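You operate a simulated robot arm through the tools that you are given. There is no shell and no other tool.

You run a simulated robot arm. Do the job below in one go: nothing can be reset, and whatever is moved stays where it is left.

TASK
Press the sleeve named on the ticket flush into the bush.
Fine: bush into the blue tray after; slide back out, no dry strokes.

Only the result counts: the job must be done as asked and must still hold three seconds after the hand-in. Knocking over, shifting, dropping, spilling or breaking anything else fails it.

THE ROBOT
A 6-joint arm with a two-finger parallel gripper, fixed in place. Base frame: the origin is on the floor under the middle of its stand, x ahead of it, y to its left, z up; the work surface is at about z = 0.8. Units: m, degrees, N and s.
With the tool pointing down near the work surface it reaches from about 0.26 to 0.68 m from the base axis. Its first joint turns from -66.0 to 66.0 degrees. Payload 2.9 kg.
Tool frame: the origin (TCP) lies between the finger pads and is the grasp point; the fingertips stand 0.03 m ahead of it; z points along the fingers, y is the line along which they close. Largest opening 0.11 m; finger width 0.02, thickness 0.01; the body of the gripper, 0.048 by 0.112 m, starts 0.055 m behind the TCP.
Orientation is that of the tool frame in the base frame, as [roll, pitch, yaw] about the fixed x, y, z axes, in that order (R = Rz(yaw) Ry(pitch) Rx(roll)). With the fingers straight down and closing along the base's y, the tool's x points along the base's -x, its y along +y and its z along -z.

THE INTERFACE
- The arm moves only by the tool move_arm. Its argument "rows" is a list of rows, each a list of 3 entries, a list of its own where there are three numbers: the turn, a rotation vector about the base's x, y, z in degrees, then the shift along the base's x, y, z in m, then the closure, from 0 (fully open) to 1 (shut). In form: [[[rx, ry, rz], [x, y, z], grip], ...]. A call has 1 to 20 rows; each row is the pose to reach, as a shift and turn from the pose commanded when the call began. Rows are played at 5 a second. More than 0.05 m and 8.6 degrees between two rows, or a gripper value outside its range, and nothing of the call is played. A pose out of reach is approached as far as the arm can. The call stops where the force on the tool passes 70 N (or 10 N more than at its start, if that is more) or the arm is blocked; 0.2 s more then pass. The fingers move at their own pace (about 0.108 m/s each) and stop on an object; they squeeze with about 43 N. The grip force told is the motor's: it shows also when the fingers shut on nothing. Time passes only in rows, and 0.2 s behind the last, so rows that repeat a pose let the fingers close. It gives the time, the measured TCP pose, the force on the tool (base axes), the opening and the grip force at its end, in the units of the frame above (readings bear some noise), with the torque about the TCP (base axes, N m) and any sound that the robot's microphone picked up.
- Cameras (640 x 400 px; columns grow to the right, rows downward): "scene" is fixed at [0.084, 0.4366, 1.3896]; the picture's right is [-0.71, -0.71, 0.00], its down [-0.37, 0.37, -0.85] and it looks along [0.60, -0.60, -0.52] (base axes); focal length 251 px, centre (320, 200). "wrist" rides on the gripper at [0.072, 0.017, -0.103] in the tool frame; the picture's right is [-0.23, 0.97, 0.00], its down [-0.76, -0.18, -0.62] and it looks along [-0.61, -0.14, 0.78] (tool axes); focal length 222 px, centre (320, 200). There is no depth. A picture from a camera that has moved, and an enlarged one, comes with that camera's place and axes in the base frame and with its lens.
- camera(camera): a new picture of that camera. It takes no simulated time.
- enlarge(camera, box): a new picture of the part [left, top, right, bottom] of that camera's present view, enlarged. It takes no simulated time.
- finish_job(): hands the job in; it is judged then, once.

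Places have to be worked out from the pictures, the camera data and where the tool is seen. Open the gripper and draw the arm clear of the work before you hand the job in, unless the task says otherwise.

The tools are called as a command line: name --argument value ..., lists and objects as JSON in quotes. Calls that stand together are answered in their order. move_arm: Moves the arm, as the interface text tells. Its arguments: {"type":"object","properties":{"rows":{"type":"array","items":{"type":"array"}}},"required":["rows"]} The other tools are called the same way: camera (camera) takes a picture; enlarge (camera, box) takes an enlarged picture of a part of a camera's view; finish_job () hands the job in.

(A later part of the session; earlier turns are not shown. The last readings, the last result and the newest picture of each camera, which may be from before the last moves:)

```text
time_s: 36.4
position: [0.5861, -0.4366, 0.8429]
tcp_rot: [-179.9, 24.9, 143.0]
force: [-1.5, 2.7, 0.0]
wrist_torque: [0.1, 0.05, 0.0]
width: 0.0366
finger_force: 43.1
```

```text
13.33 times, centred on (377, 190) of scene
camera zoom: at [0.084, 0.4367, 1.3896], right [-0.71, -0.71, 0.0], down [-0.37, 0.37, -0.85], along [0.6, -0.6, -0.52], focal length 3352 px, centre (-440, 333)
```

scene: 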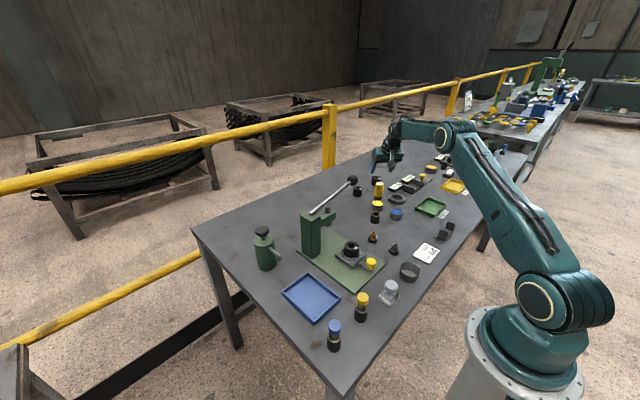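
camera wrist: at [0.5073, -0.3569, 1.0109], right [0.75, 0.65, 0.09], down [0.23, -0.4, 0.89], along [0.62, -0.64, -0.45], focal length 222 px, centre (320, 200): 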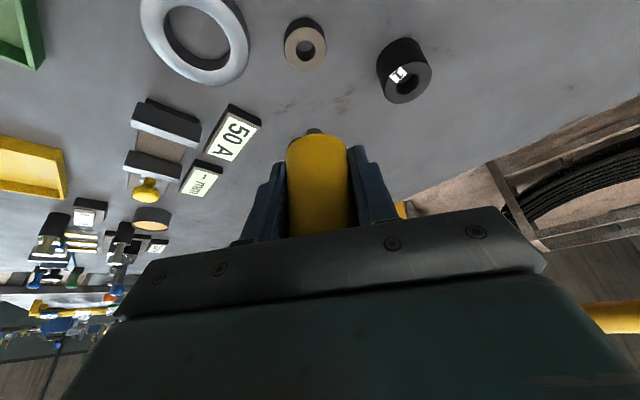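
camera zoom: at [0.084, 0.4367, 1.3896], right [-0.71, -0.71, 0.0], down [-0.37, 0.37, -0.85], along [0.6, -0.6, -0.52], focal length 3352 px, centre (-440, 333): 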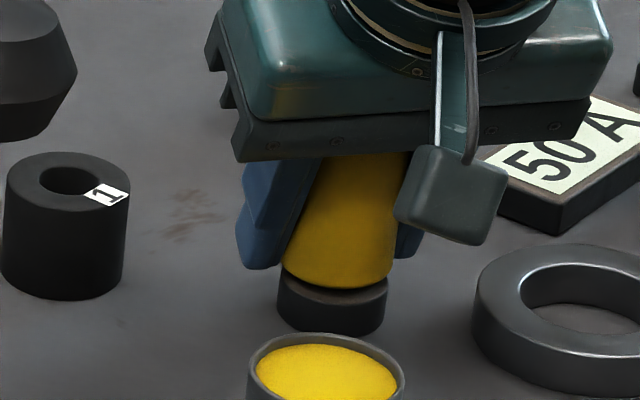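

The probe is seated in its stand. Bushes 1 and 2 both read 50 A, yet my image measurements suggest their diameters differ (about 42, 44 and 47 mm). So "44" may be a diameter in mm, which the gripper width can verify. I'll release the probe and back straight up.

move_arm --rows '[[[0, 0, 0], [0, 0, 0], 0.4], [[0, 0, 0], [0, 0, 0], 0.36], [[0, 0, 0], [0, 0, 0], 0.36], [[0, 0, 0], [0, 0, 0.03], 0.36], [[0, 0, 0], [0, 0, 0.07], 0.36], [[0, 0, 0], [0, 0, 0.11], 0.36], [[0, 0, 0], [0, 0, 0.13], 0.36]]'

camera --camera "wrist"

enlarge --camera "scene" --box '[350, 150, 430, 210]'

```text
time_s: 38.0
position: [0.5849, -0.4375, 0.9746]
tcp_rot: [-179.9, 25.0, 142.9]
force: [0.7, 0.8, -0.6]
wrist_torque: [0.0, 0.0, -0.02]
width: 0.0704
finger_force: 0.1
```

```text
taken
camera wrist: at [0.5082, -0.3593, 1.0375], right [0.75, 0.65, 0.09], down [0.23, -0.4, 0.89], along [0.62, -0.64, -0.45], focal length 222 px, centre (320, 200)
```

wrist: 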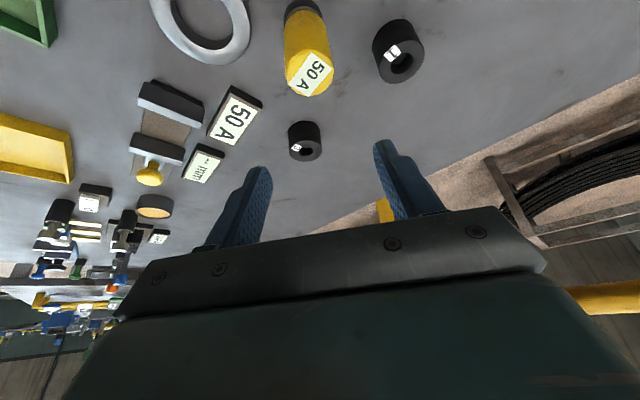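

```text
6.67 times, centred on (390, 180) of scene
camera zoom: at [0.084, 0.4366, 1.3896], right [-0.71, -0.71, 0.0], down [-0.37, 0.37, -0.85], along [0.6, -0.6, -0.52], focal length 1676 px, centre (-147, 333)
```

zoom: 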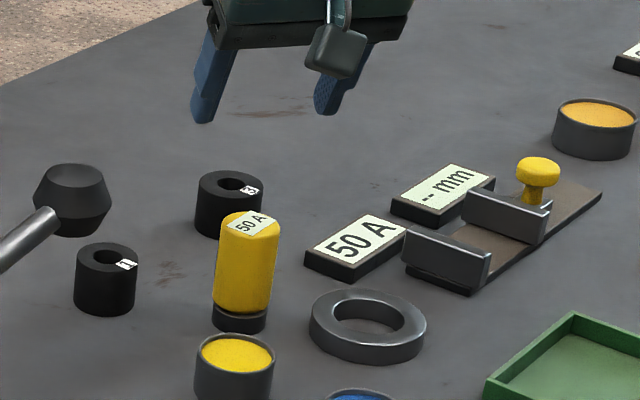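

The probe stands properly in its holder. I'll take high zooms of bushes 1 and 3 for a fair size comparison with bush 2.

enlarge --camera "scene" --box '[342, 178, 374, 198]'

enlarge --camera "scene" --box '[360, 168, 392, 188]'

enlarge --camera "scene" --box '[335, 232, 367, 252]'

enlarge --camera "wrist" --box '[276, 110, 332, 170]'

enlarge --camera "wrist" --box '[360, 10, 440, 90]'

```text
16.00 times, centred on (358, 188) of scene
camera zoom: at [0.084, 0.4366, 1.3896], right [-0.71, -0.71, 0.0], down [-0.37, 0.37, -0.85], along [0.6, -0.6, -0.52], focal length 4023 px, centre (-288, 392)
```

zoom: 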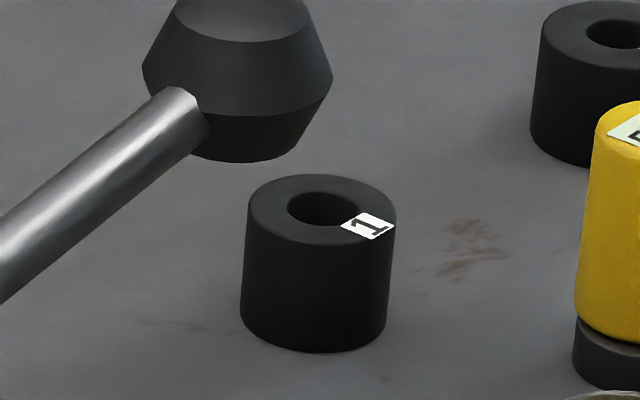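

```text
16.00 times, centred on (376, 178) of scene
camera zoom: at [0.084, 0.4366, 1.3896], right [-0.71, -0.71, 0.0], down [-0.37, 0.37, -0.85], along [0.6, -0.6, -0.52], focal length 4023 px, centre (-576, 552)
```

zoom: 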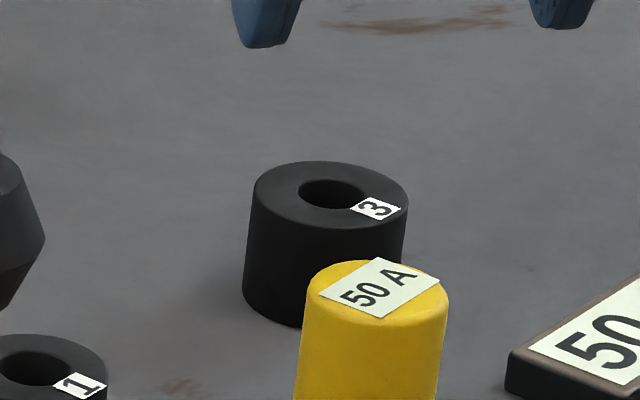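

```text
16.00 times, centred on (351, 242) of scene
camera zoom: at [0.084, 0.4366, 1.3896], right [-0.71, -0.71, 0.0], down [-0.37, 0.37, -0.85], along [0.6, -0.6, -0.52], focal length 4023 px, centre (-176, -472)
```

zoom: 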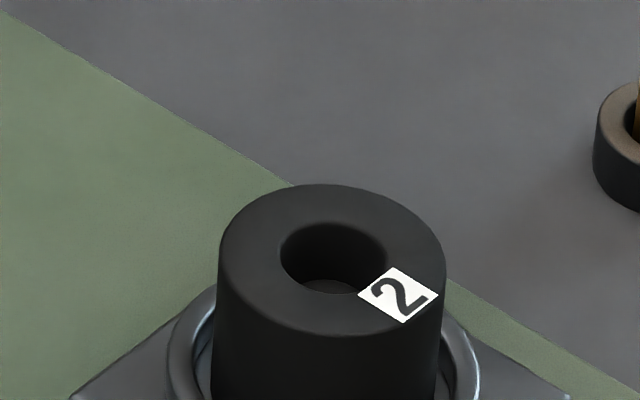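

```text
6.67 times, centred on (304, 140) of wrist
camera zoom: at [0.5082, -0.3593, 1.0375], right [0.75, 0.65, 0.09], down [0.23, -0.4, 0.89], along [0.62, -0.64, -0.45], focal length 1481 px, centre (427, 600)
```

zoom: 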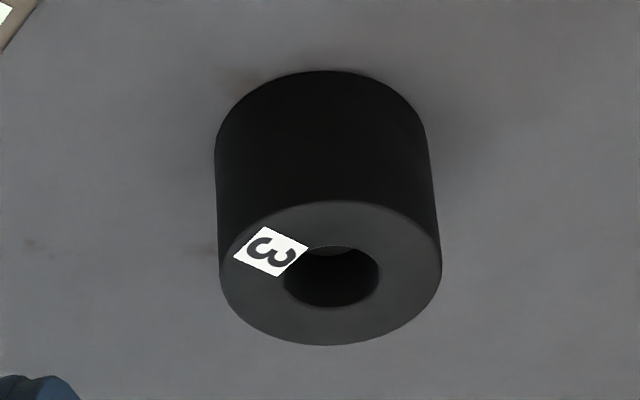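

```text
5.00 times, centred on (400, 50) of wrist
camera zoom: at [0.5082, -0.3593, 1.0375], right [0.75, 0.65, 0.09], down [0.23, -0.4, 0.89], along [0.62, -0.64, -0.45], focal length 1111 px, centre (-80, 950)
```

zoom: 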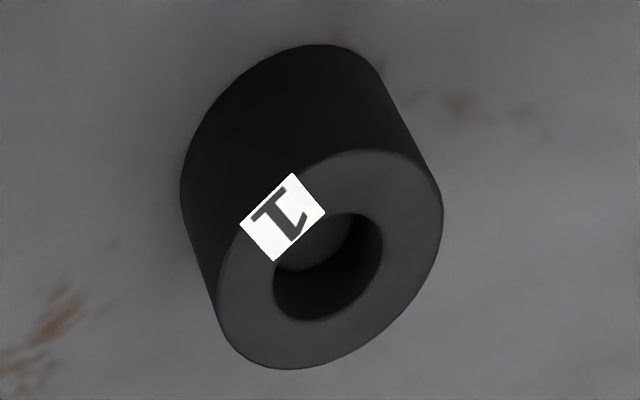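

Size normalised by the identical label squares gives about 42, 44 and 47 mm for bushes 1, 2 and 3, and hardness is 50 A on both tested. So "BUSH 44" should be the 44 mm one, bush 2, already on the slide. I'll untilt and go back over bush 2 to confirm its diameter with the gripper.

move_arm --rows '[[[0, 0, 0], [0, 0, 0.04], 0.36], [[5, 6.65, 0], [-0.03, 0.02, 0.06], 0.3], [[10, 13.3, 0], [-0.06, 0.04, 0.08], 0.3], [[15.05, 19.97, 0], [-0.09, 0.06, 0.09], 0.3], [[15.05, 19.97, 0], [-0.125, 0.09, 0.09], 0.3], [[15.05, 19.97, 0], [-0.155, 0.125, 0.09], 0.3], [[15.05, 19.97, 0], [-0.175, 0.165, 0.09], 0.3], [[15.05, 19.97, 0], [-0.185, 0.21, 0.09], 0.3]]'

move_arm --rows '[[[0, 0, 8], [-0.005, 0.045, 0.0], 0.3], [[0, 0, 16], [-0.005, 0.09, 0.0], 0.3], [[0, 0, 24], [0.01, 0.13, -0.02], 0.3], [[0, 0, 32], [0.025, 0.165, -0.04], 0.3], [[0, 0, 37], [0.031, 0.177, -0.08], 0.3], [[0, 0, 37], [0.031, 0.177, -0.11], 0.3], [[0, 0, 37], [0.031, 0.177, -0.11], 0.3]]'

camera --camera "wrist"

camera --camera "scene"

```text
time_s: 39.8
position: [0.4004, -0.2247, 1.0631]
tcp_rot: [-179.9, 0.0, 142.9]
force: [0.1, 0.8, -0.6]
wrist_torque: [-0.02, -0.03, -0.01]
width: 0.0771
finger_force: 0.1
```

```text
time_s: 41.4
position: [0.4322, -0.0498, 0.9542]
tcp_rot: [-179.9, 0.1, -179.9]
force: [-0.1, -0.7, 0.4]
wrist_torque: [-0.03, -0.03, -0.01]
width: 0.0771
finger_force: 0.0
```

```text
taken
camera wrist: at [0.3593, -0.0328, 1.0567], right [0.23, 0.97, 0.0], down [0.76, -0.18, 0.62], along [0.61, -0.14, -0.78], focal length 222 px, centre (320, 200)
```

wrist: 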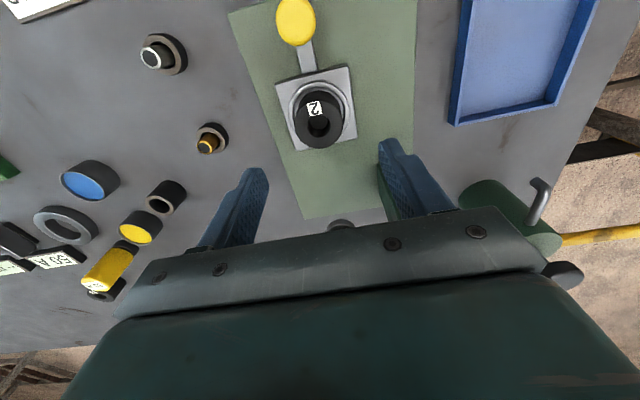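

```text
taken
```

scene: 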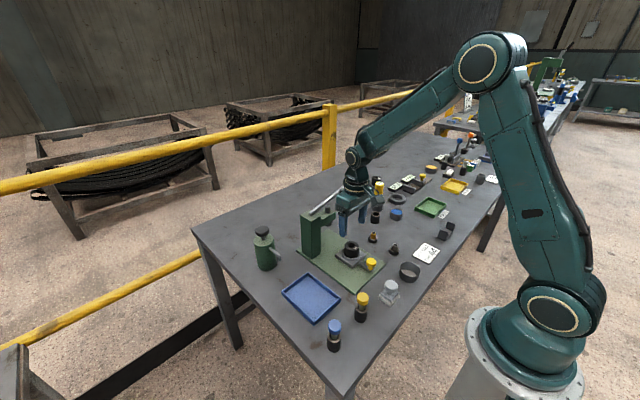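

I'm above the press with the tool straight down. I'll zoom on the bush to fix its position precisely before descending around it.

enlarge --camera "wrist" --box '[260, 50, 380, 160]'

enlarge --camera "scene" --box '[300, 180, 400, 290]'

```text
3.64 times, centred on (320, 105) of wrist
camera zoom: at [0.3593, -0.0328, 1.0567], right [0.23, 0.97, 0.0], down [0.76, -0.18, 0.62], along [0.61, -0.14, -0.78], focal length 808 px, centre (320, 546)
```

zoom: 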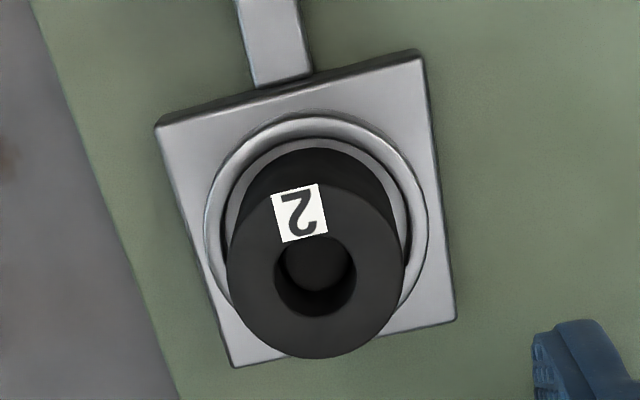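

```text
3.64 times, centred on (350, 235) of scene
camera zoom: at [0.084, 0.4366, 1.3896], right [-0.71, -0.71, 0.0], down [-0.37, 0.37, -0.85], along [0.6, -0.6, -0.52], focal length 914 px, centre (211, 73)
```

zoom: 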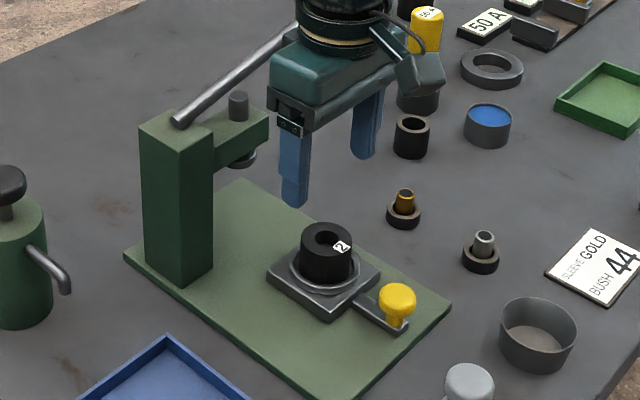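

Bush 2's centre is (0.429, -0.050). I'll descend so the fingertips straddle its upper half, close to read its diameter, and reopen without moving it.

move_arm --rows '[[[0, 0, 0], [-0.003, 0, -0.03], 0.3], [[0, 0, 0], [-0.003, 0, -0.06], 0.3], [[0, 0, 0], [-0.003, 0, -0.08], 0.3], [[0, 0, 0], [-0.003, 0, -0.08], 0.55], [[0, 0, 0], [-0.003, 0, -0.08], 0.65], [[0, 0, 0], [-0.003, 0, -0.08], 0.65], [[0, 0, 0], [-0.003, 0, -0.08], 0.65]]'

camera --camera "wrist"

enlarge --camera "scene" --box '[300, 200, 400, 290]'

```text
time_s: 43.0
position: [0.4297, -0.0501, 0.8754]
tcp_rot: [-180.0, 0.0, -179.9]
force: [-0.2, 0.6, -0.8]
wrist_torque: [0.02, 0.01, 0.04]
width: 0.043
finger_force: 43.3
```

```text
taken
camera wrist: at [0.3557, -0.0343, 0.9773], right [0.23, 0.97, 0.0], down [0.76, -0.18, 0.62], along [0.61, -0.14, -0.78], focal length 222 px, centre (320, 200)
```

wrist: 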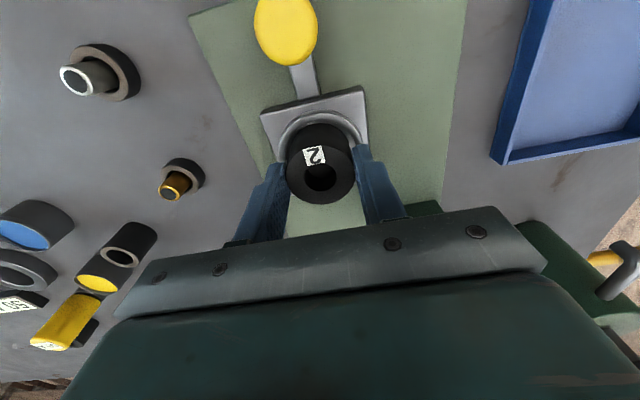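

```text
4.44 times, centred on (350, 245) of scene
camera zoom: at [0.084, 0.4366, 1.3896], right [-0.71, -0.71, 0.0], down [-0.37, 0.37, -0.85], along [0.6, -0.6, -0.52], focal length 1117 px, centre (187, 0)
```

zoom: 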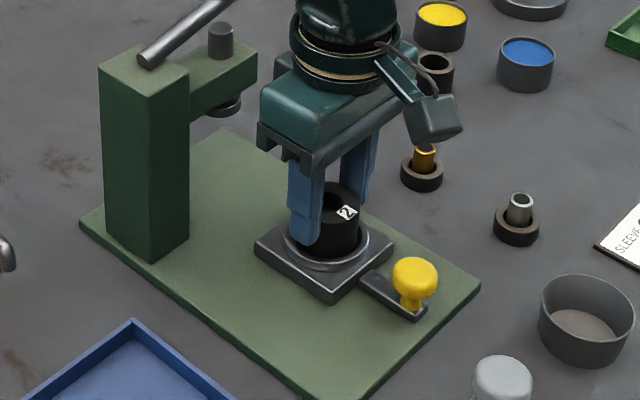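

The gripper reads 43.0 mm with the rubber squeezed. I'll enlarge the present view to cross-check the diameter optically from two known camera distances, before squeezing softens the answer.

enlarge --camera "wrist" --box '[270, 110, 370, 220]'

move_arm --rows '[[[0, 0, 0], [0, 0, 0], 0.5], [[0, 0, 0], [0, 0, 0], 0.3], [[0, 0, 0], [0, 0, 0.0], 0.3], [[0, 0, 0], [0, 0, 0.03], 0.3]]'

enlarge --camera "wrist" --box '[270, 100, 370, 210]'

```text
3.64 times, centred on (320, 165) of wrist
camera zoom: at [0.3557, -0.0343, 0.9773], right [0.23, 0.97, 0.0], down [0.76, -0.18, 0.62], along [0.61, -0.14, -0.78], focal length 808 px, centre (320, 327)
```

zoom: 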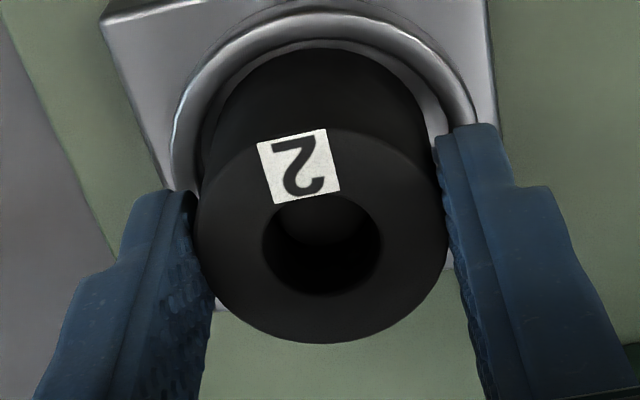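

```text
time_s: 44.0
position: [0.4305, -0.0506, 0.9038]
tcp_rot: [-179.9, -0.1, -180.0]
force: [-0.4, 0.2, 0.5]
wrist_torque: [0.03, 0.0, 0.02]
width: 0.0771
finger_force: 0.1
```

```text
3.64 times, centred on (320, 155) of wrist
camera zoom: at [0.3572, -0.0342, 1.007], right [0.23, 0.97, 0.0], down [0.76, -0.18, 0.62], along [0.61, -0.14, -0.78], focal length 808 px, centre (320, 364)
```

zoom: 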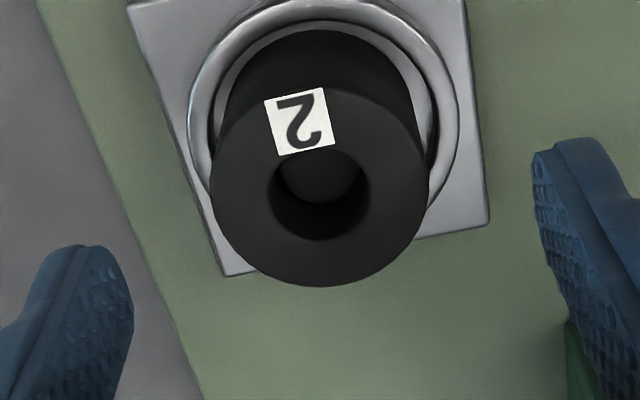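

Two-view optics give 43–46 mm, which is too coarse to settle it alone. The decisive check is bush 3's hardness: if it reads 44 A the ticket means Shore hardness, and if 50 A it must mean size. I'll re-take the probe with a steeper 55° tilt, gripping higher, so it can reach bush 3.

move_arm --rows '[[[0, 0, 0], [0, 0, 0.04], 0.36], [[0, 0, 0], [-0.01, -0.02, 0.08], 0.36], [[0, 0, 0], [-0.015, -0.05, 0.11], 0.36], [[0, 0, 0], [-0.02, -0.09, 0.13], 0.36], [[0, 0, -8], [-0.02, -0.13, 0.14], 0.36], [[0, 0, -16], [-0.02, -0.17, 0.14], 0.36], [[0, 0, -24], [-0.01, -0.205, 0.14], 0.36], [[0, 0, -32], [0.01, -0.24, 0.14], 0.36], [[0, 0, -36.8], [0.03, -0.27, 0.14], 0.36]]'

move_arm --rows '[[[-4.7, -6.3, 0], [0.02, -0.015, 0.0], 0.36], [[-9.4, -12.6, 0], [0.04, -0.03, 0.0], 0.36], [[-14.1, -18.9, 0], [0.06, -0.05, 0.0], 0.36], [[-18.8, -25.1, 0], [0.08, -0.07, 0.0], 0.36], [[-23.5, -31.4, 0], [0.1, -0.09, -0.02], 0.36], [[-28.2, -37.7, 0], [0.115, -0.105, -0.04], 0.36], [[-32.9, -44.0, 0], [0.125, -0.116, -0.07], 0.36], [[-32.9, -44.0, 0], [0.125, -0.116, -0.09], 0.36], [[-32.9, -44.0, 0], [0.125, -0.116, -0.09], 0.36]]'

camera --camera "wrist"

enlarge --camera "scene" --box '[340, 130, 440, 210]'

```text
time_s: 46.0
position: [0.4584, -0.3209, 1.045]
tcp_rot: [-179.9, 0.1, 143.2]
force: [0.8, 0.3, 0.5]
wrist_torque: [-0.03, -0.02, -0.01]
width: 0.0707
finger_force: 0.1
```

```text
time_s: 48.0
position: [0.5833, -0.4349, 0.9526]
tcp_rot: [-179.9, 55.0, 143.1]
force: [0.7, 0.0, -0.7]
wrist_torque: [-0.01, 0.0, 0.01]
width: 0.0704
finger_force: 0.1
```

```text
taken
camera wrist: at [0.4921, -0.3471, 0.9526], right [0.69, 0.7, 0.19], down [-0.16, -0.1, 0.98], along [0.71, -0.71, 0.05], focal length 222 px, centre (320, 200)
```

wrist: 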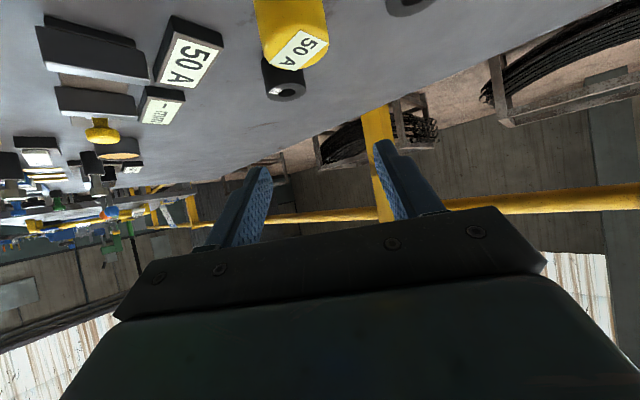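

```text
5.00 times, centred on (390, 170) of scene
camera zoom: at [0.084, 0.4366, 1.3896], right [-0.71, -0.71, 0.0], down [-0.37, 0.37, -0.85], along [0.6, -0.6, -0.52], focal length 1257 px, centre (-30, 350)
```

zoom: 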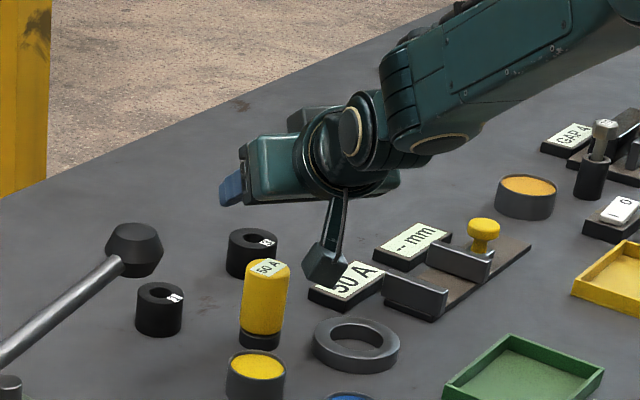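

The steep pose is reached and the camera housing clears the pots. I'll descend around the probe to grip it near its top.

move_arm --rows '[[[0, 0, 0], [0.001, -0.002, -0.03], 0.36], [[0, 0, 0], [0.001, -0.002, -0.06], 0.36], [[0, 0, 0], [0.001, -0.002, -0.08], 0.36], [[0, 0, 0], [0.001, -0.002, -0.09], 0.36], [[0, 0, 0], [0.001, -0.002, -0.09], 0.36]]'

camera --camera "wrist"

enlarge --camera "scene" --box '[350, 150, 420, 210]'

```text
time_s: 49.2
position: [0.5848, -0.4369, 0.862]
tcp_rot: [-180.0, 55.0, 143.2]
force: [-0.7, 0.4, 0.4]
wrist_torque: [-0.02, 0.03, 0.02]
width: 0.0704
finger_force: 0.1
```

```text
taken
camera wrist: at [0.4937, -0.349, 0.8629], right [0.69, 0.7, 0.19], down [-0.16, -0.1, 0.98], along [0.71, -0.71, 0.05], focal length 222 px, centre (320, 200)
```

wrist: 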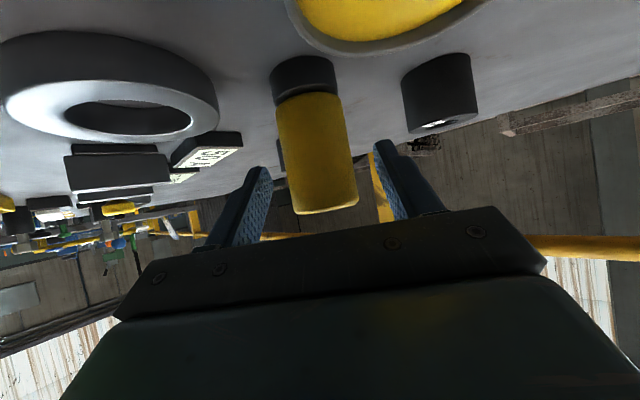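

```text
6.67 times, centred on (385, 180) of scene
camera zoom: at [0.084, 0.4366, 1.3896], right [-0.71, -0.71, 0.0], down [-0.37, 0.37, -0.85], along [0.6, -0.6, -0.52], focal length 1676 px, centre (-113, 333)
```

zoom: 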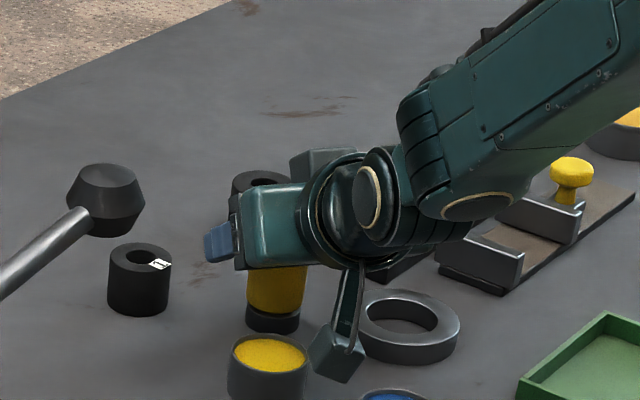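

The probe is between the fingers with no contact force. I'll close and lift.

move_arm --rows '[[[0, 0, 0], [0, 0, 0], 0.7], [[0, 0, 0], [0, 0, 0], 0.75], [[0, 0, 0], [0, 0, 0], 0.75], [[0, 0, 0], [0, 0, 0.01], 0.75], [[0, 0, 0], [0, 0, 0.04], 0.75], [[0, 0, 0], [0, 0, 0.07], 0.75]]'

camera --camera "wrist"

enlarge --camera "scene" --box '[350, 150, 420, 210]'

```text
time_s: 50.6
position: [0.5846, -0.4383, 0.9324]
tcp_rot: [-179.9, 54.8, 143.2]
force: [0.4, 0.3, -1.3]
wrist_torque: [-0.01, -0.01, -0.02]
width: 0.0364
finger_force: 44.0
```

```text
taken
camera wrist: at [0.4935, -0.35, 0.9324], right [0.69, 0.7, 0.18], down [-0.16, -0.1, 0.98], along [0.71, -0.71, 0.05], focal length 222 px, centre (320, 200)
```

wrist: 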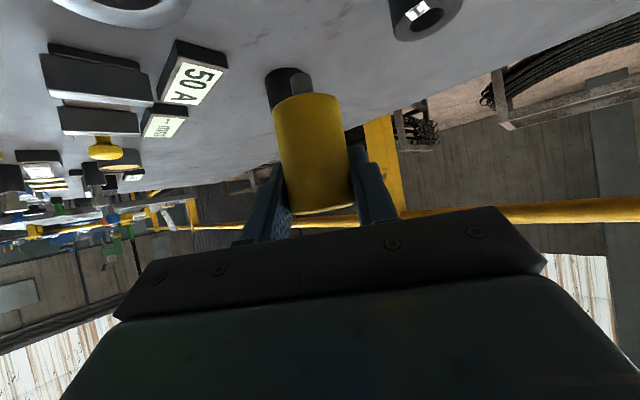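

```text
6.67 times, centred on (385, 180) of scene
camera zoom: at [0.084, 0.4366, 1.3896], right [-0.71, -0.71, 0.0], down [-0.37, 0.37, -0.85], along [0.6, -0.6, -0.52], focal length 1676 px, centre (-113, 333)
```

zoom: 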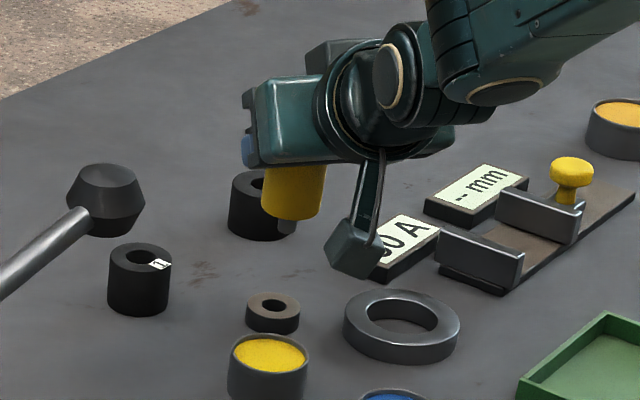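

The probe is held upright. I'll carry it out over the near rim of bush 3 at about (0.657, -0.534) and see whether the arm reaches.

move_arm --rows '[[[0, 0, -1], [0.02, -0.025, 0.0], 0.75], [[0, 0, -2.3], [0.04, -0.05, 0.0], 0.75], [[0, 0, -2.3], [0.057, -0.075, 0.0], 0.75], [[0, 0, -2.3], [0.067, -0.09, -0.01], 0.75], [[0, 0, -2.3], [0.067, -0.09, -0.02], 0.75]]'

camera --camera "wrist"

enlarge --camera "scene" --box '[355, 150, 405, 190]'

```text
time_s: 51.8
position: [0.6528, -0.5279, 0.9139]
tcp_rot: [-180.0, 54.8, 140.9]
force: [0.6, -0.3, -0.1]
wrist_torque: [0.0, 0.0, -0.01]
width: 0.0364
finger_force: 42.8
```

```text
taken
camera wrist: at [0.565, -0.436, 0.9139], right [0.72, 0.67, 0.18], down [-0.17, -0.09, 0.98], along [0.68, -0.73, 0.05], focal length 222 px, centre (320, 200)
```

wrist: 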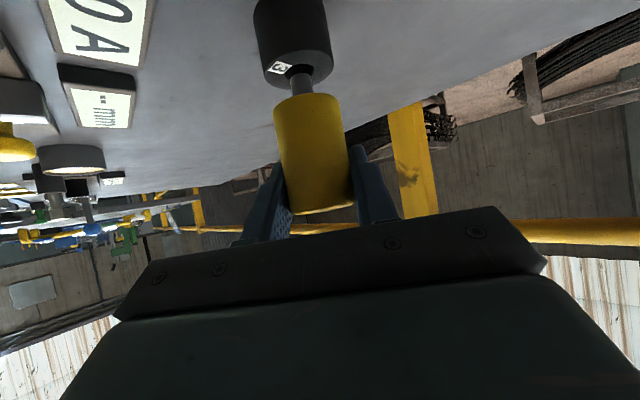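

```text
10.00 times, centred on (380, 170) of scene
camera zoom: at [0.0841, 0.4366, 1.3896], right [-0.71, -0.71, 0.0], down [-0.37, 0.37, -0.85], along [0.6, -0.6, -0.52], focal length 2514 px, centre (-280, 500)
```

zoom: 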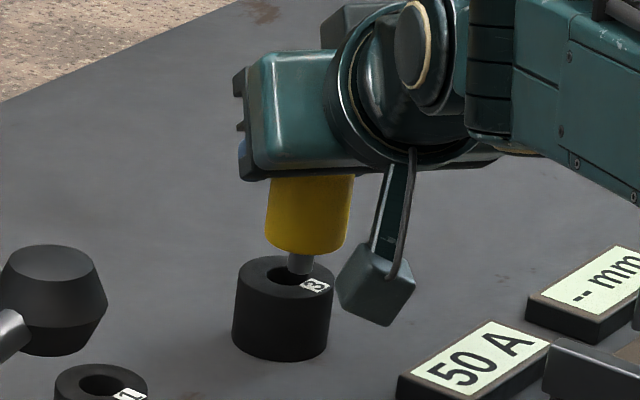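

The tip is still short of the rim by roughly 1 cm. I'll extend outward a little more and check.

move_arm --rows '[[[0, 0, 0], [0.004, -0.004, 0.0], 0.75], [[0, 0, 0], [0.0075, -0.0075, 0.0], 0.75], [[0, 0, 0], [0.0075, -0.0075, -0.006], 0.75], [[0, 0, 0], [0.0075, -0.0075, -0.006], 0.75]]'

enlarge --camera "wrist" --box '[240, 0, 350, 110]'

enlarge --camera "scene" --box '[360, 165, 392, 190]'

```text
time_s: 52.8
position: [0.6562, -0.5326, 0.9081]
tcp_rot: [-179.9, 54.9, 140.9]
force: [-0.5, 0.3, -1.7]
wrist_torque: [-0.02, -0.01, 0.0]
width: 0.0366
finger_force: 42.9
out of reach, approached as far as the arm can: row 2, 3, 4
```

```text
3.64 times, centred on (295, 55) of wrist
camera zoom: at [0.5683, -0.4403, 0.9081], right [0.72, 0.67, 0.18], down [-0.17, -0.09, 0.98], along [0.68, -0.73, 0.05], focal length 808 px, centre (411, 727)
```

zoom: 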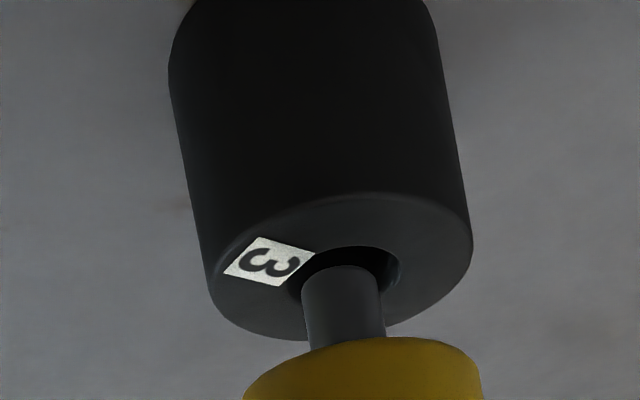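

```text
16.00 times, centred on (376, 178) of scene
camera zoom: at [0.084, 0.4366, 1.3896], right [-0.71, -0.71, 0.0], down [-0.37, 0.37, -0.85], along [0.6, -0.6, -0.52], focal length 4023 px, centre (-576, 560)
```

zoom: 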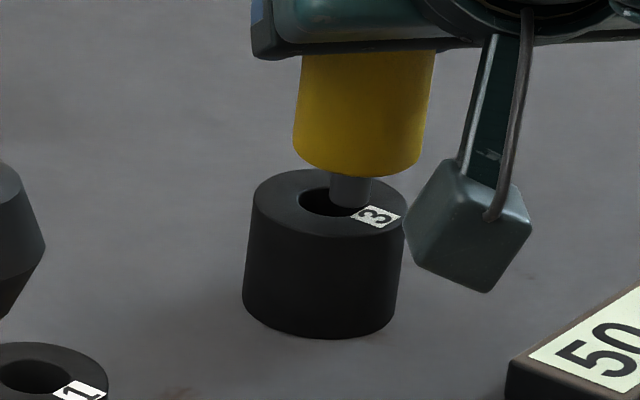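

The arm is at its limit, but the stem should land about 14 mm from bush 3's centre, on the solid rim. I'll step straight down to contact.

move_arm --rows '[[[0, 0, 0], [-0.001, 0.001, -0.004], 0.75], [[0, 0, 0], [-0.001, 0.001, -0.008], 0.75], [[0, 0, 0], [-0.001, 0.001, -0.01], 0.75]]'

enlarge --camera "wrist" --box '[240, 0, 350, 110]'

enlarge --camera "scene" --box '[360, 165, 392, 190]'

```text
time_s: 53.6
position: [0.656, -0.5315, 0.9002]
tcp_rot: [-179.8, 55.1, 140.9]
force: [-0.5, 0.7, 3.3]
wrist_torque: [0.07, 0.07, -0.03]
width: 0.0364
finger_force: 42.7
```

```text
3.64 times, centred on (295, 55) of wrist
camera zoom: at [0.5683, -0.4398, 0.8988], right [0.72, 0.67, 0.19], down [-0.17, -0.09, 0.98], along [0.68, -0.73, 0.05], focal length 808 px, centre (411, 727)
```

zoom: 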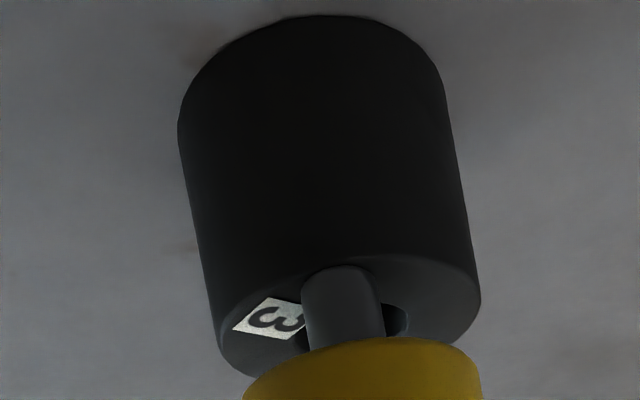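

```text
16.00 times, centred on (376, 178) of scene
camera zoom: at [0.0839, 0.4366, 1.3896], right [-0.71, -0.71, 0.0], down [-0.37, 0.37, -0.85], along [0.6, -0.6, -0.52], focal length 4023 px, centre (-576, 560)
```

zoom: 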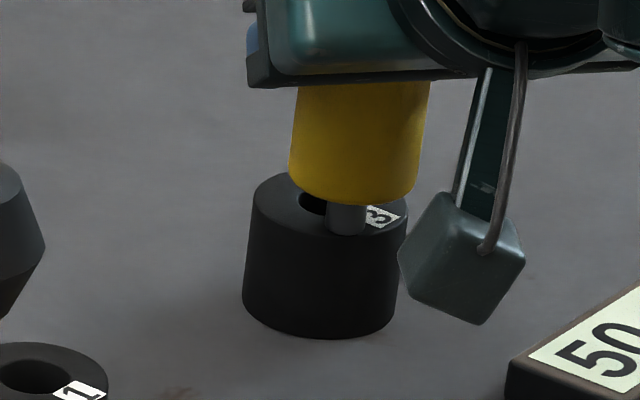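

There is light contact on the rim at about the right radius. I'll press to roughly 30–40 N and hold.

move_arm --rows '[[[0, 0, 0], [0, 0, -0.003], 0.75], [[0, 0, 0], [0, 0, -0.006], 0.75], [[0, 0, 0], [0, 0, -0.008], 0.75], [[0, 0, 0], [0, 0, -0.009], 0.75], [[0, 0, 0], [0, 0, -0.009], 0.75], [[0, 0, 0], [0, 0, -0.009], 0.75], [[0, 0, 0], [0, 0, -0.009], 0.75], [[0, 0, 0], [0, 0, -0.009], 0.75], [[0, 0, 0], [0, 0, -0.009], 0.75]]'

enlarge --camera "wrist" --box '[20, 0, 340, 130]'

enlarge --camera "scene" --box '[350, 160, 430, 210]'

```text
time_s: 55.6
position: [0.6576, -0.5336, 0.899]
tcp_rot: [-179.9, 55.9, 140.8]
force: [-0.1, 4.4, 28.5]
wrist_torque: [0.15, 0.01, 0.0]
width: 0.0363
finger_force: 42.8
```

```text
2.00 times, centred on (180, 65) of wrist
camera zoom: at [0.5691, -0.4407, 0.8966], right [0.71, 0.68, 0.19], down [-0.18, -0.08, 0.98], along [0.68, -0.73, 0.06], focal length 444 px, centre (600, 470)
```

zoom: 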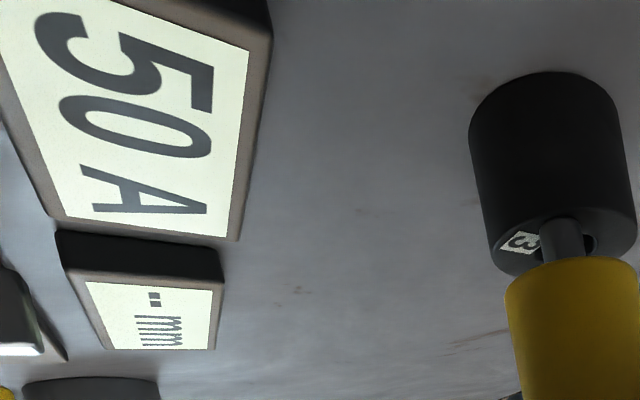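

```text
8.00 times, centred on (390, 185) of scene
camera zoom: at [0.0834, 0.4372, 1.3895], right [-0.71, -0.71, 0.0], down [-0.37, 0.37, -0.85], along [0.6, -0.6, -0.52], focal length 2011 px, centre (-240, 320)
```

zoom: 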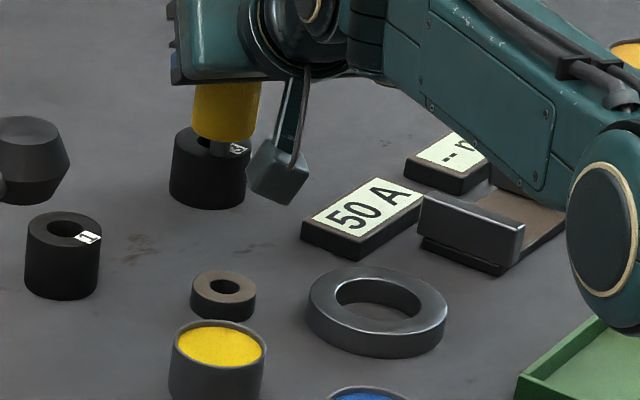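

It still reads 50 A at 28 N. I'll press up to around 40 N for one more hold to make sure.

move_arm --rows '[[[0, 0, 0], [0, 0, -0.003], 0.75], [[0, 0, 0], [0, 0, -0.006], 0.75], [[0, 0, 0], [0, 0, -0.006], 0.75], [[0, 0, 0], [0, 0, -0.006], 0.75], [[0, 0, 0], [0, 0, -0.006], 0.75], [[0, 0, 0], [0, 0, -0.006], 0.75], [[0, 0, 0], [0, 0, -0.006], 0.75], [[0, 0, 0], [0, 0, -0.006], 0.75]]'

enlarge --camera "scene" --box '[350, 160, 430, 210]'

```text
time_s: 57.4
position: [0.6583, -0.5342, 0.8986]
tcp_rot: [-179.8, 56.4, 140.9]
force: [-2.4, 2.4, 36.7]
wrist_torque: [0.15, 0.22, 0.0]
width: 0.0361
finger_force: 42.9
```

```text
8.00 times, centred on (390, 185) of scene
camera zoom: at [0.0832, 0.4373, 1.3894], right [-0.71, -0.71, 0.0], down [-0.37, 0.37, -0.85], along [0.6, -0.6, -0.52], focal length 2011 px, centre (-240, 320)
```

zoom: 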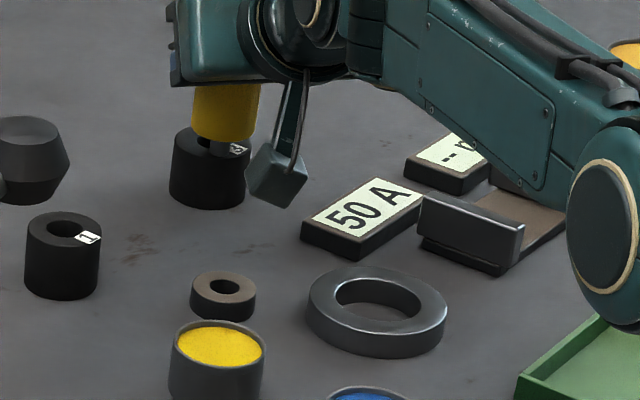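

All three bushes read 50 A with good contact, so hardness does not distinguish them and the ticket's 44 must be the size. Next I'll lift off and carry the probe back over its stand.

move_arm --rows '[[[0, 0, 0], [0, 0, 0.012], 0.75], [[0, 0, 0], [0, 0, 0.03], 0.75], [[0, 0, 0], [-0.01, 0.012, 0.045], 0.75], [[0, 0, 1], [-0.035, 0.045, 0.045], 0.75], [[0, 0, 2.3], [-0.055, 0.075, 0.045], 0.75], [[0, 0, 2.3], [-0.072, 0.096, 0.045], 0.75], [[0, 0, 2.3], [-0.072, 0.096, 0.045], 0.75]]'

camera --camera "wrist"

enlarge --camera "scene" --box '[355, 155, 405, 205]'

```text
time_s: 59.0
position: [0.5838, -0.4348, 0.9281]
tcp_rot: [-179.8, 54.8, 143.3]
force: [0.1, -0.2, -0.7]
wrist_torque: [0.03, 0.01, -0.02]
width: 0.0365
finger_force: 42.9
```

```text
taken
camera wrist: at [0.4918, -0.3462, 0.9282], right [0.69, 0.7, 0.19], down [-0.16, -0.1, 0.98], along [0.71, -0.71, 0.05], focal length 222 px, centre (320, 200)
```

wrist: 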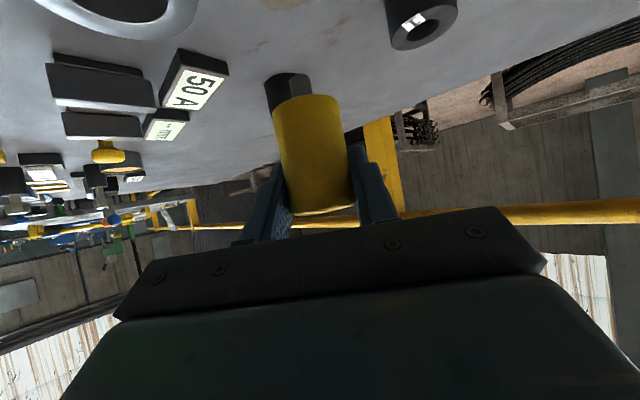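

```text
8.00 times, centred on (380, 180) of scene
camera zoom: at [0.084, 0.4366, 1.3896], right [-0.71, -0.71, 0.0], down [-0.37, 0.37, -0.85], along [0.6, -0.6, -0.52], focal length 2011 px, centre (-160, 360)
```

zoom: 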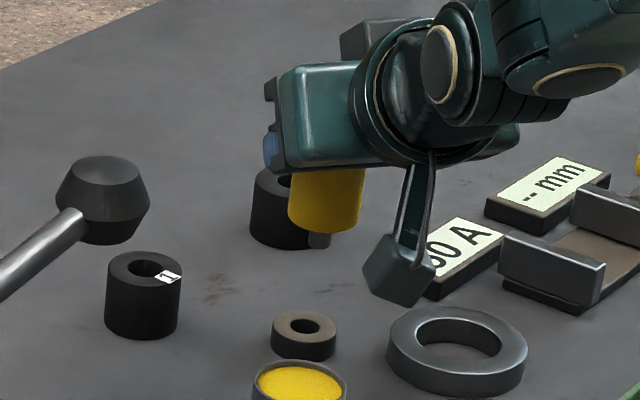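

Using the camera's exact placement at the earlier grasp, I need (+1.9, -2.8) mm to be back over the stand. I'll lower to just above it and check.

move_arm --rows '[[[0, 0, 0], [0.0019, -0.0028, -0.02], 0.75], [[0, 0, 0], [0.0019, -0.0028, -0.04], 0.75], [[0, 0, 0], [0.0019, -0.0028, -0.045], 0.75], [[0, 0, 0], [0.0019, -0.0028, -0.045], 0.75]]'

enlarge --camera "wrist" --box '[240, 30, 350, 120]'

enlarge --camera "scene" --box '[362, 175, 392, 205]'

```text
time_s: 60.0
position: [0.5841, -0.4376, 0.8818]
tcp_rot: [-179.9, 54.9, 143.2]
force: [0.4, 0.0, -1.5]
wrist_torque: [0.01, -0.02, 0.02]
width: 0.0365
finger_force: 42.7
```

```text
4.44 times, centred on (295, 75) of wrist
camera zoom: at [0.4936, -0.3494, 0.8822], right [0.69, 0.7, 0.18], down [-0.16, -0.1, 0.98], along [0.71, -0.71, 0.05], focal length 987 px, centre (431, 756)
```

zoom: 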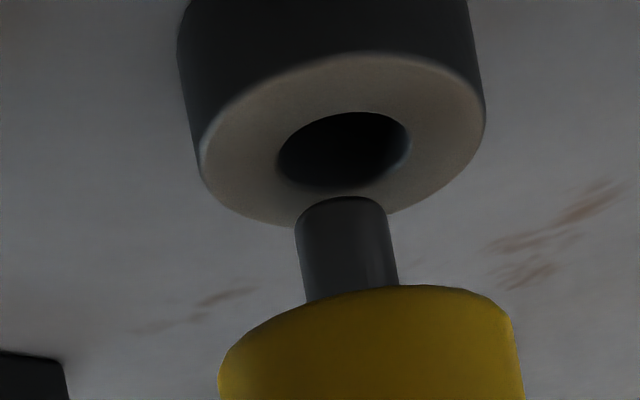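

```text
13.33 times, centred on (377, 190) of scene
camera zoom: at [0.084, 0.4366, 1.3896], right [-0.71, -0.71, 0.0], down [-0.37, 0.37, -0.85], along [0.6, -0.6, -0.52], focal length 3352 px, centre (-440, 333)
```

zoom: 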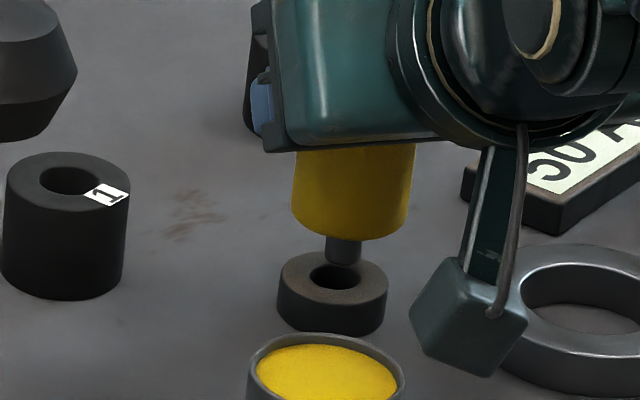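

The stem is aligned radially and needs about 1 mm sideways. I'll lower it into the stand gently.

move_arm --rows '[[[0, 0, 0], [0.0008, 0.0008, -0.005], 0.75], [[0, 0, 0], [0.0008, 0.0008, -0.01], 0.75], [[0, 0, 0], [0.0008, 0.0008, -0.014], 0.75]]'

enlarge --camera "scene" --box '[362, 175, 392, 205]'

enlarge --camera "wrist" --box '[240, 30, 350, 120]'

```text
time_s: 60.8
position: [0.5881, -0.4397, 0.8761]
tcp_rot: [-179.9, 55.9, 143.2]
force: [-9.1, 7.1, 32.5]
wrist_torque: [0.45, 0.44, 0.04]
width: 0.0365
finger_force: 43.9
```

```text
13.33 times, centred on (377, 190) of scene
camera zoom: at [0.0832, 0.4372, 1.3895], right [-0.71, -0.71, 0.0], down [-0.37, 0.37, -0.85], along [0.6, -0.6, -0.52], focal length 3352 px, centre (-440, 333)
```

zoom: 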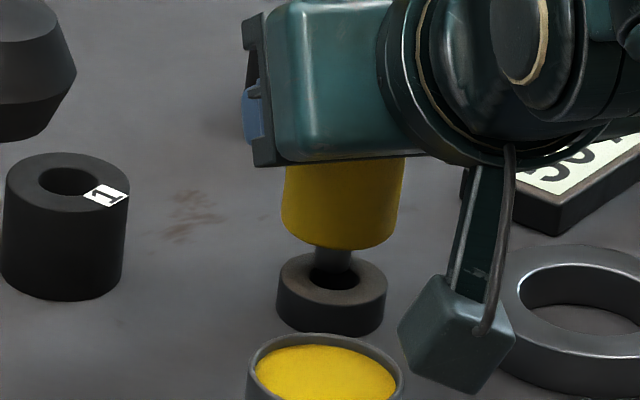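

```text
4.44 times, centred on (295, 75) of wrist
camera zoom: at [0.4973, -0.3509, 0.8743], right [0.69, 0.7, 0.19], down [-0.18, -0.09, 0.98], along [0.71, -0.71, 0.06], focal length 987 px, centre (431, 756)
```

zoom: 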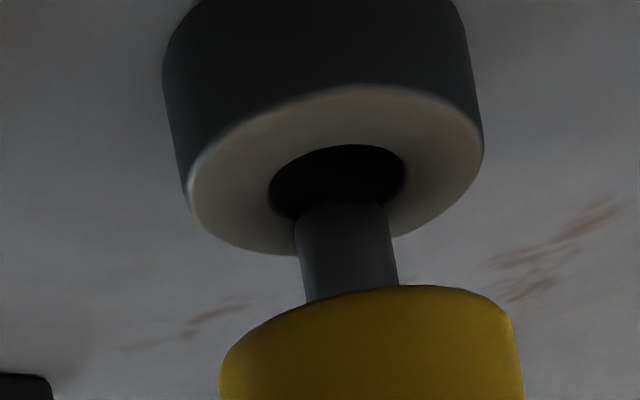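

The stem is catching on the far side of the ring. I'll lift clear, shift about 5 mm back toward the robot, and re-check before inserting.

move_arm --rows '[[[0, 0, 0], [0, 0, 0.008], 0.75], [[0, 0, 0], [0, 0, 0.014], 0.75], [[0, 0, 0], [-0.0035, 0.0027, 0.014], 0.75], [[0, 0, 0], [-0.0035, 0.0027, 0.01], 0.75], [[0, 0, 0], [-0.0035, 0.0027, 0.01], 0.75]]'

enlarge --camera "scene" --box '[362, 175, 392, 205]'

enlarge --camera "wrist" --box '[240, 30, 350, 120]'

```text
time_s: 62.0
position: [0.5821, -0.4349, 0.8787]
tcp_rot: [-179.9, 54.8, 143.3]
force: [-0.6, 0.4, -1.7]
wrist_torque: [-0.03, 0.01, 0.03]
width: 0.0365
finger_force: 43.2
```

```text
13.33 times, centred on (377, 190) of scene
camera zoom: at [0.084, 0.4366, 1.3896], right [-0.71, -0.71, 0.0], down [-0.37, 0.37, -0.85], along [0.6, -0.6, -0.52], focal length 3352 px, centre (-440, 333)
```

zoom: 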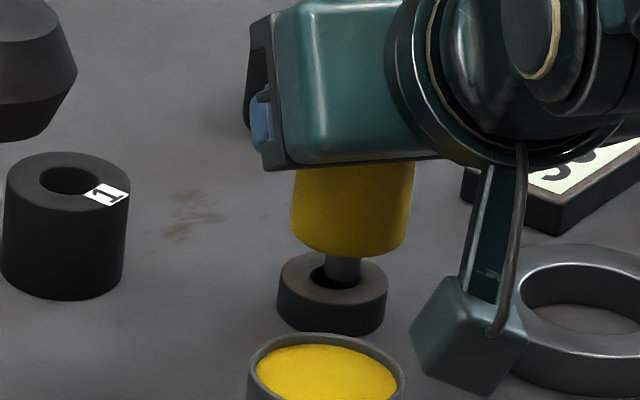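

```text
4.44 times, centred on (295, 75) of wrist
camera zoom: at [0.4911, -0.346, 0.8782], right [0.69, 0.7, 0.18], down [-0.16, -0.1, 0.98], along [0.71, -0.71, 0.05], focal length 987 px, centre (431, 756)
```

zoom: 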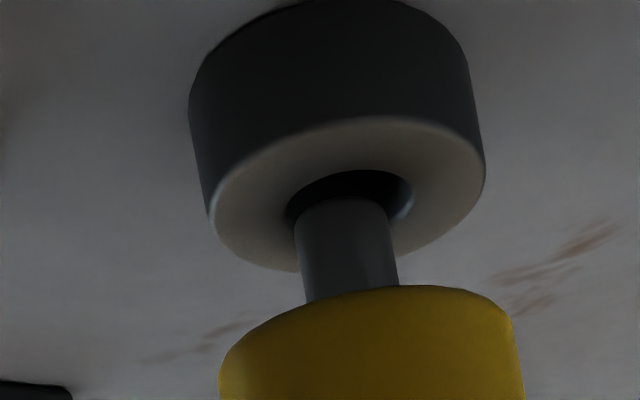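

The stem still sits too far outward relative to the bore; the probe has leaned a few degrees in the grip. I'll raise slightly, shift about 4.5 mm further back, and look again.

move_arm --rows '[[[0, 0, 0], [0, 0, 0.006], 0.75], [[0, 0, 0], [-0.003, 0.0033, 0.006], 0.75], [[0, 0, 0], [-0.003, 0.0033, 0.003], 0.75], [[0, 0, 0], [-0.003, 0.0033, 0.003], 0.75]]'

enlarge --camera "scene" --box '[362, 175, 392, 205]'

enlarge --camera "wrist" --box '[240, 30, 350, 120]'

camera --camera "wrist"

```text
time_s: 63.0
position: [0.5788, -0.4313, 0.8825]
tcp_rot: [-179.9, 54.8, 143.2]
force: [-0.1, -0.6, -1.6]
wrist_torque: [-0.02, -0.01, -0.01]
width: 0.0365
finger_force: 43.2
```

```text
13.33 times, centred on (377, 190) of scene
camera zoom: at [0.084, 0.4366, 1.3896], right [-0.71, -0.71, 0.0], down [-0.37, 0.37, -0.85], along [0.6, -0.6, -0.52], focal length 3352 px, centre (-440, 333)
```

zoom: 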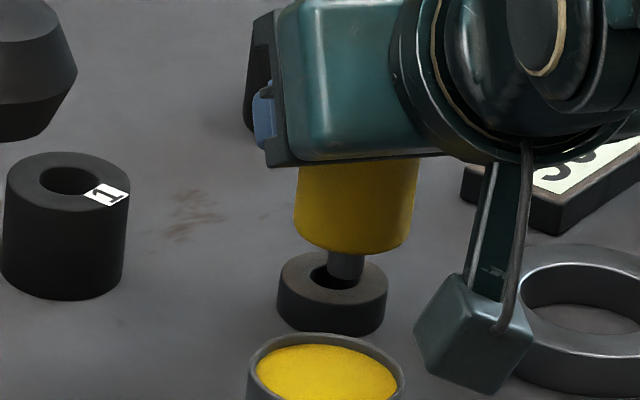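

```text
4.44 times, centred on (295, 75) of wrist
camera zoom: at [0.4879, -0.3425, 0.8818], right [0.69, 0.7, 0.18], down [-0.16, -0.1, 0.98], along [0.71, -0.71, 0.05], focal length 987 px, centre (431, 756)
```

zoom: 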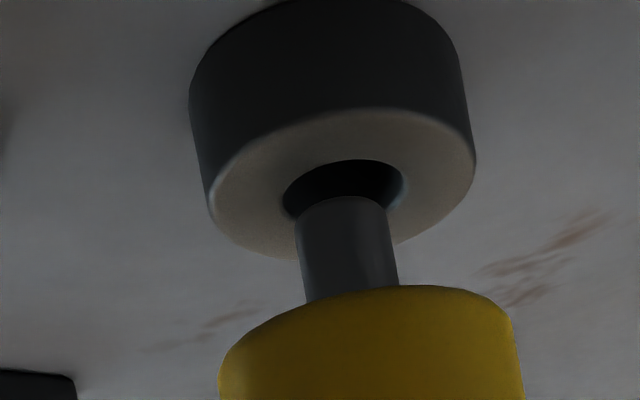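

```text
taken
camera wrist: at [0.4879, -0.3425, 0.8818], right [0.69, 0.7, 0.18], down [-0.16, -0.1, 0.98], along [0.71, -0.71, 0.05], focal length 222 px, centre (320, 200)
```

wrist: 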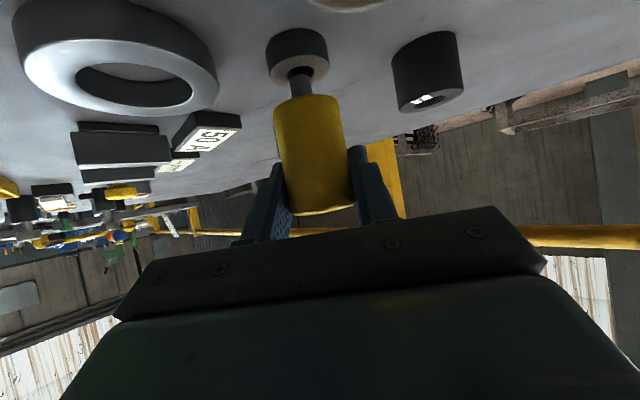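

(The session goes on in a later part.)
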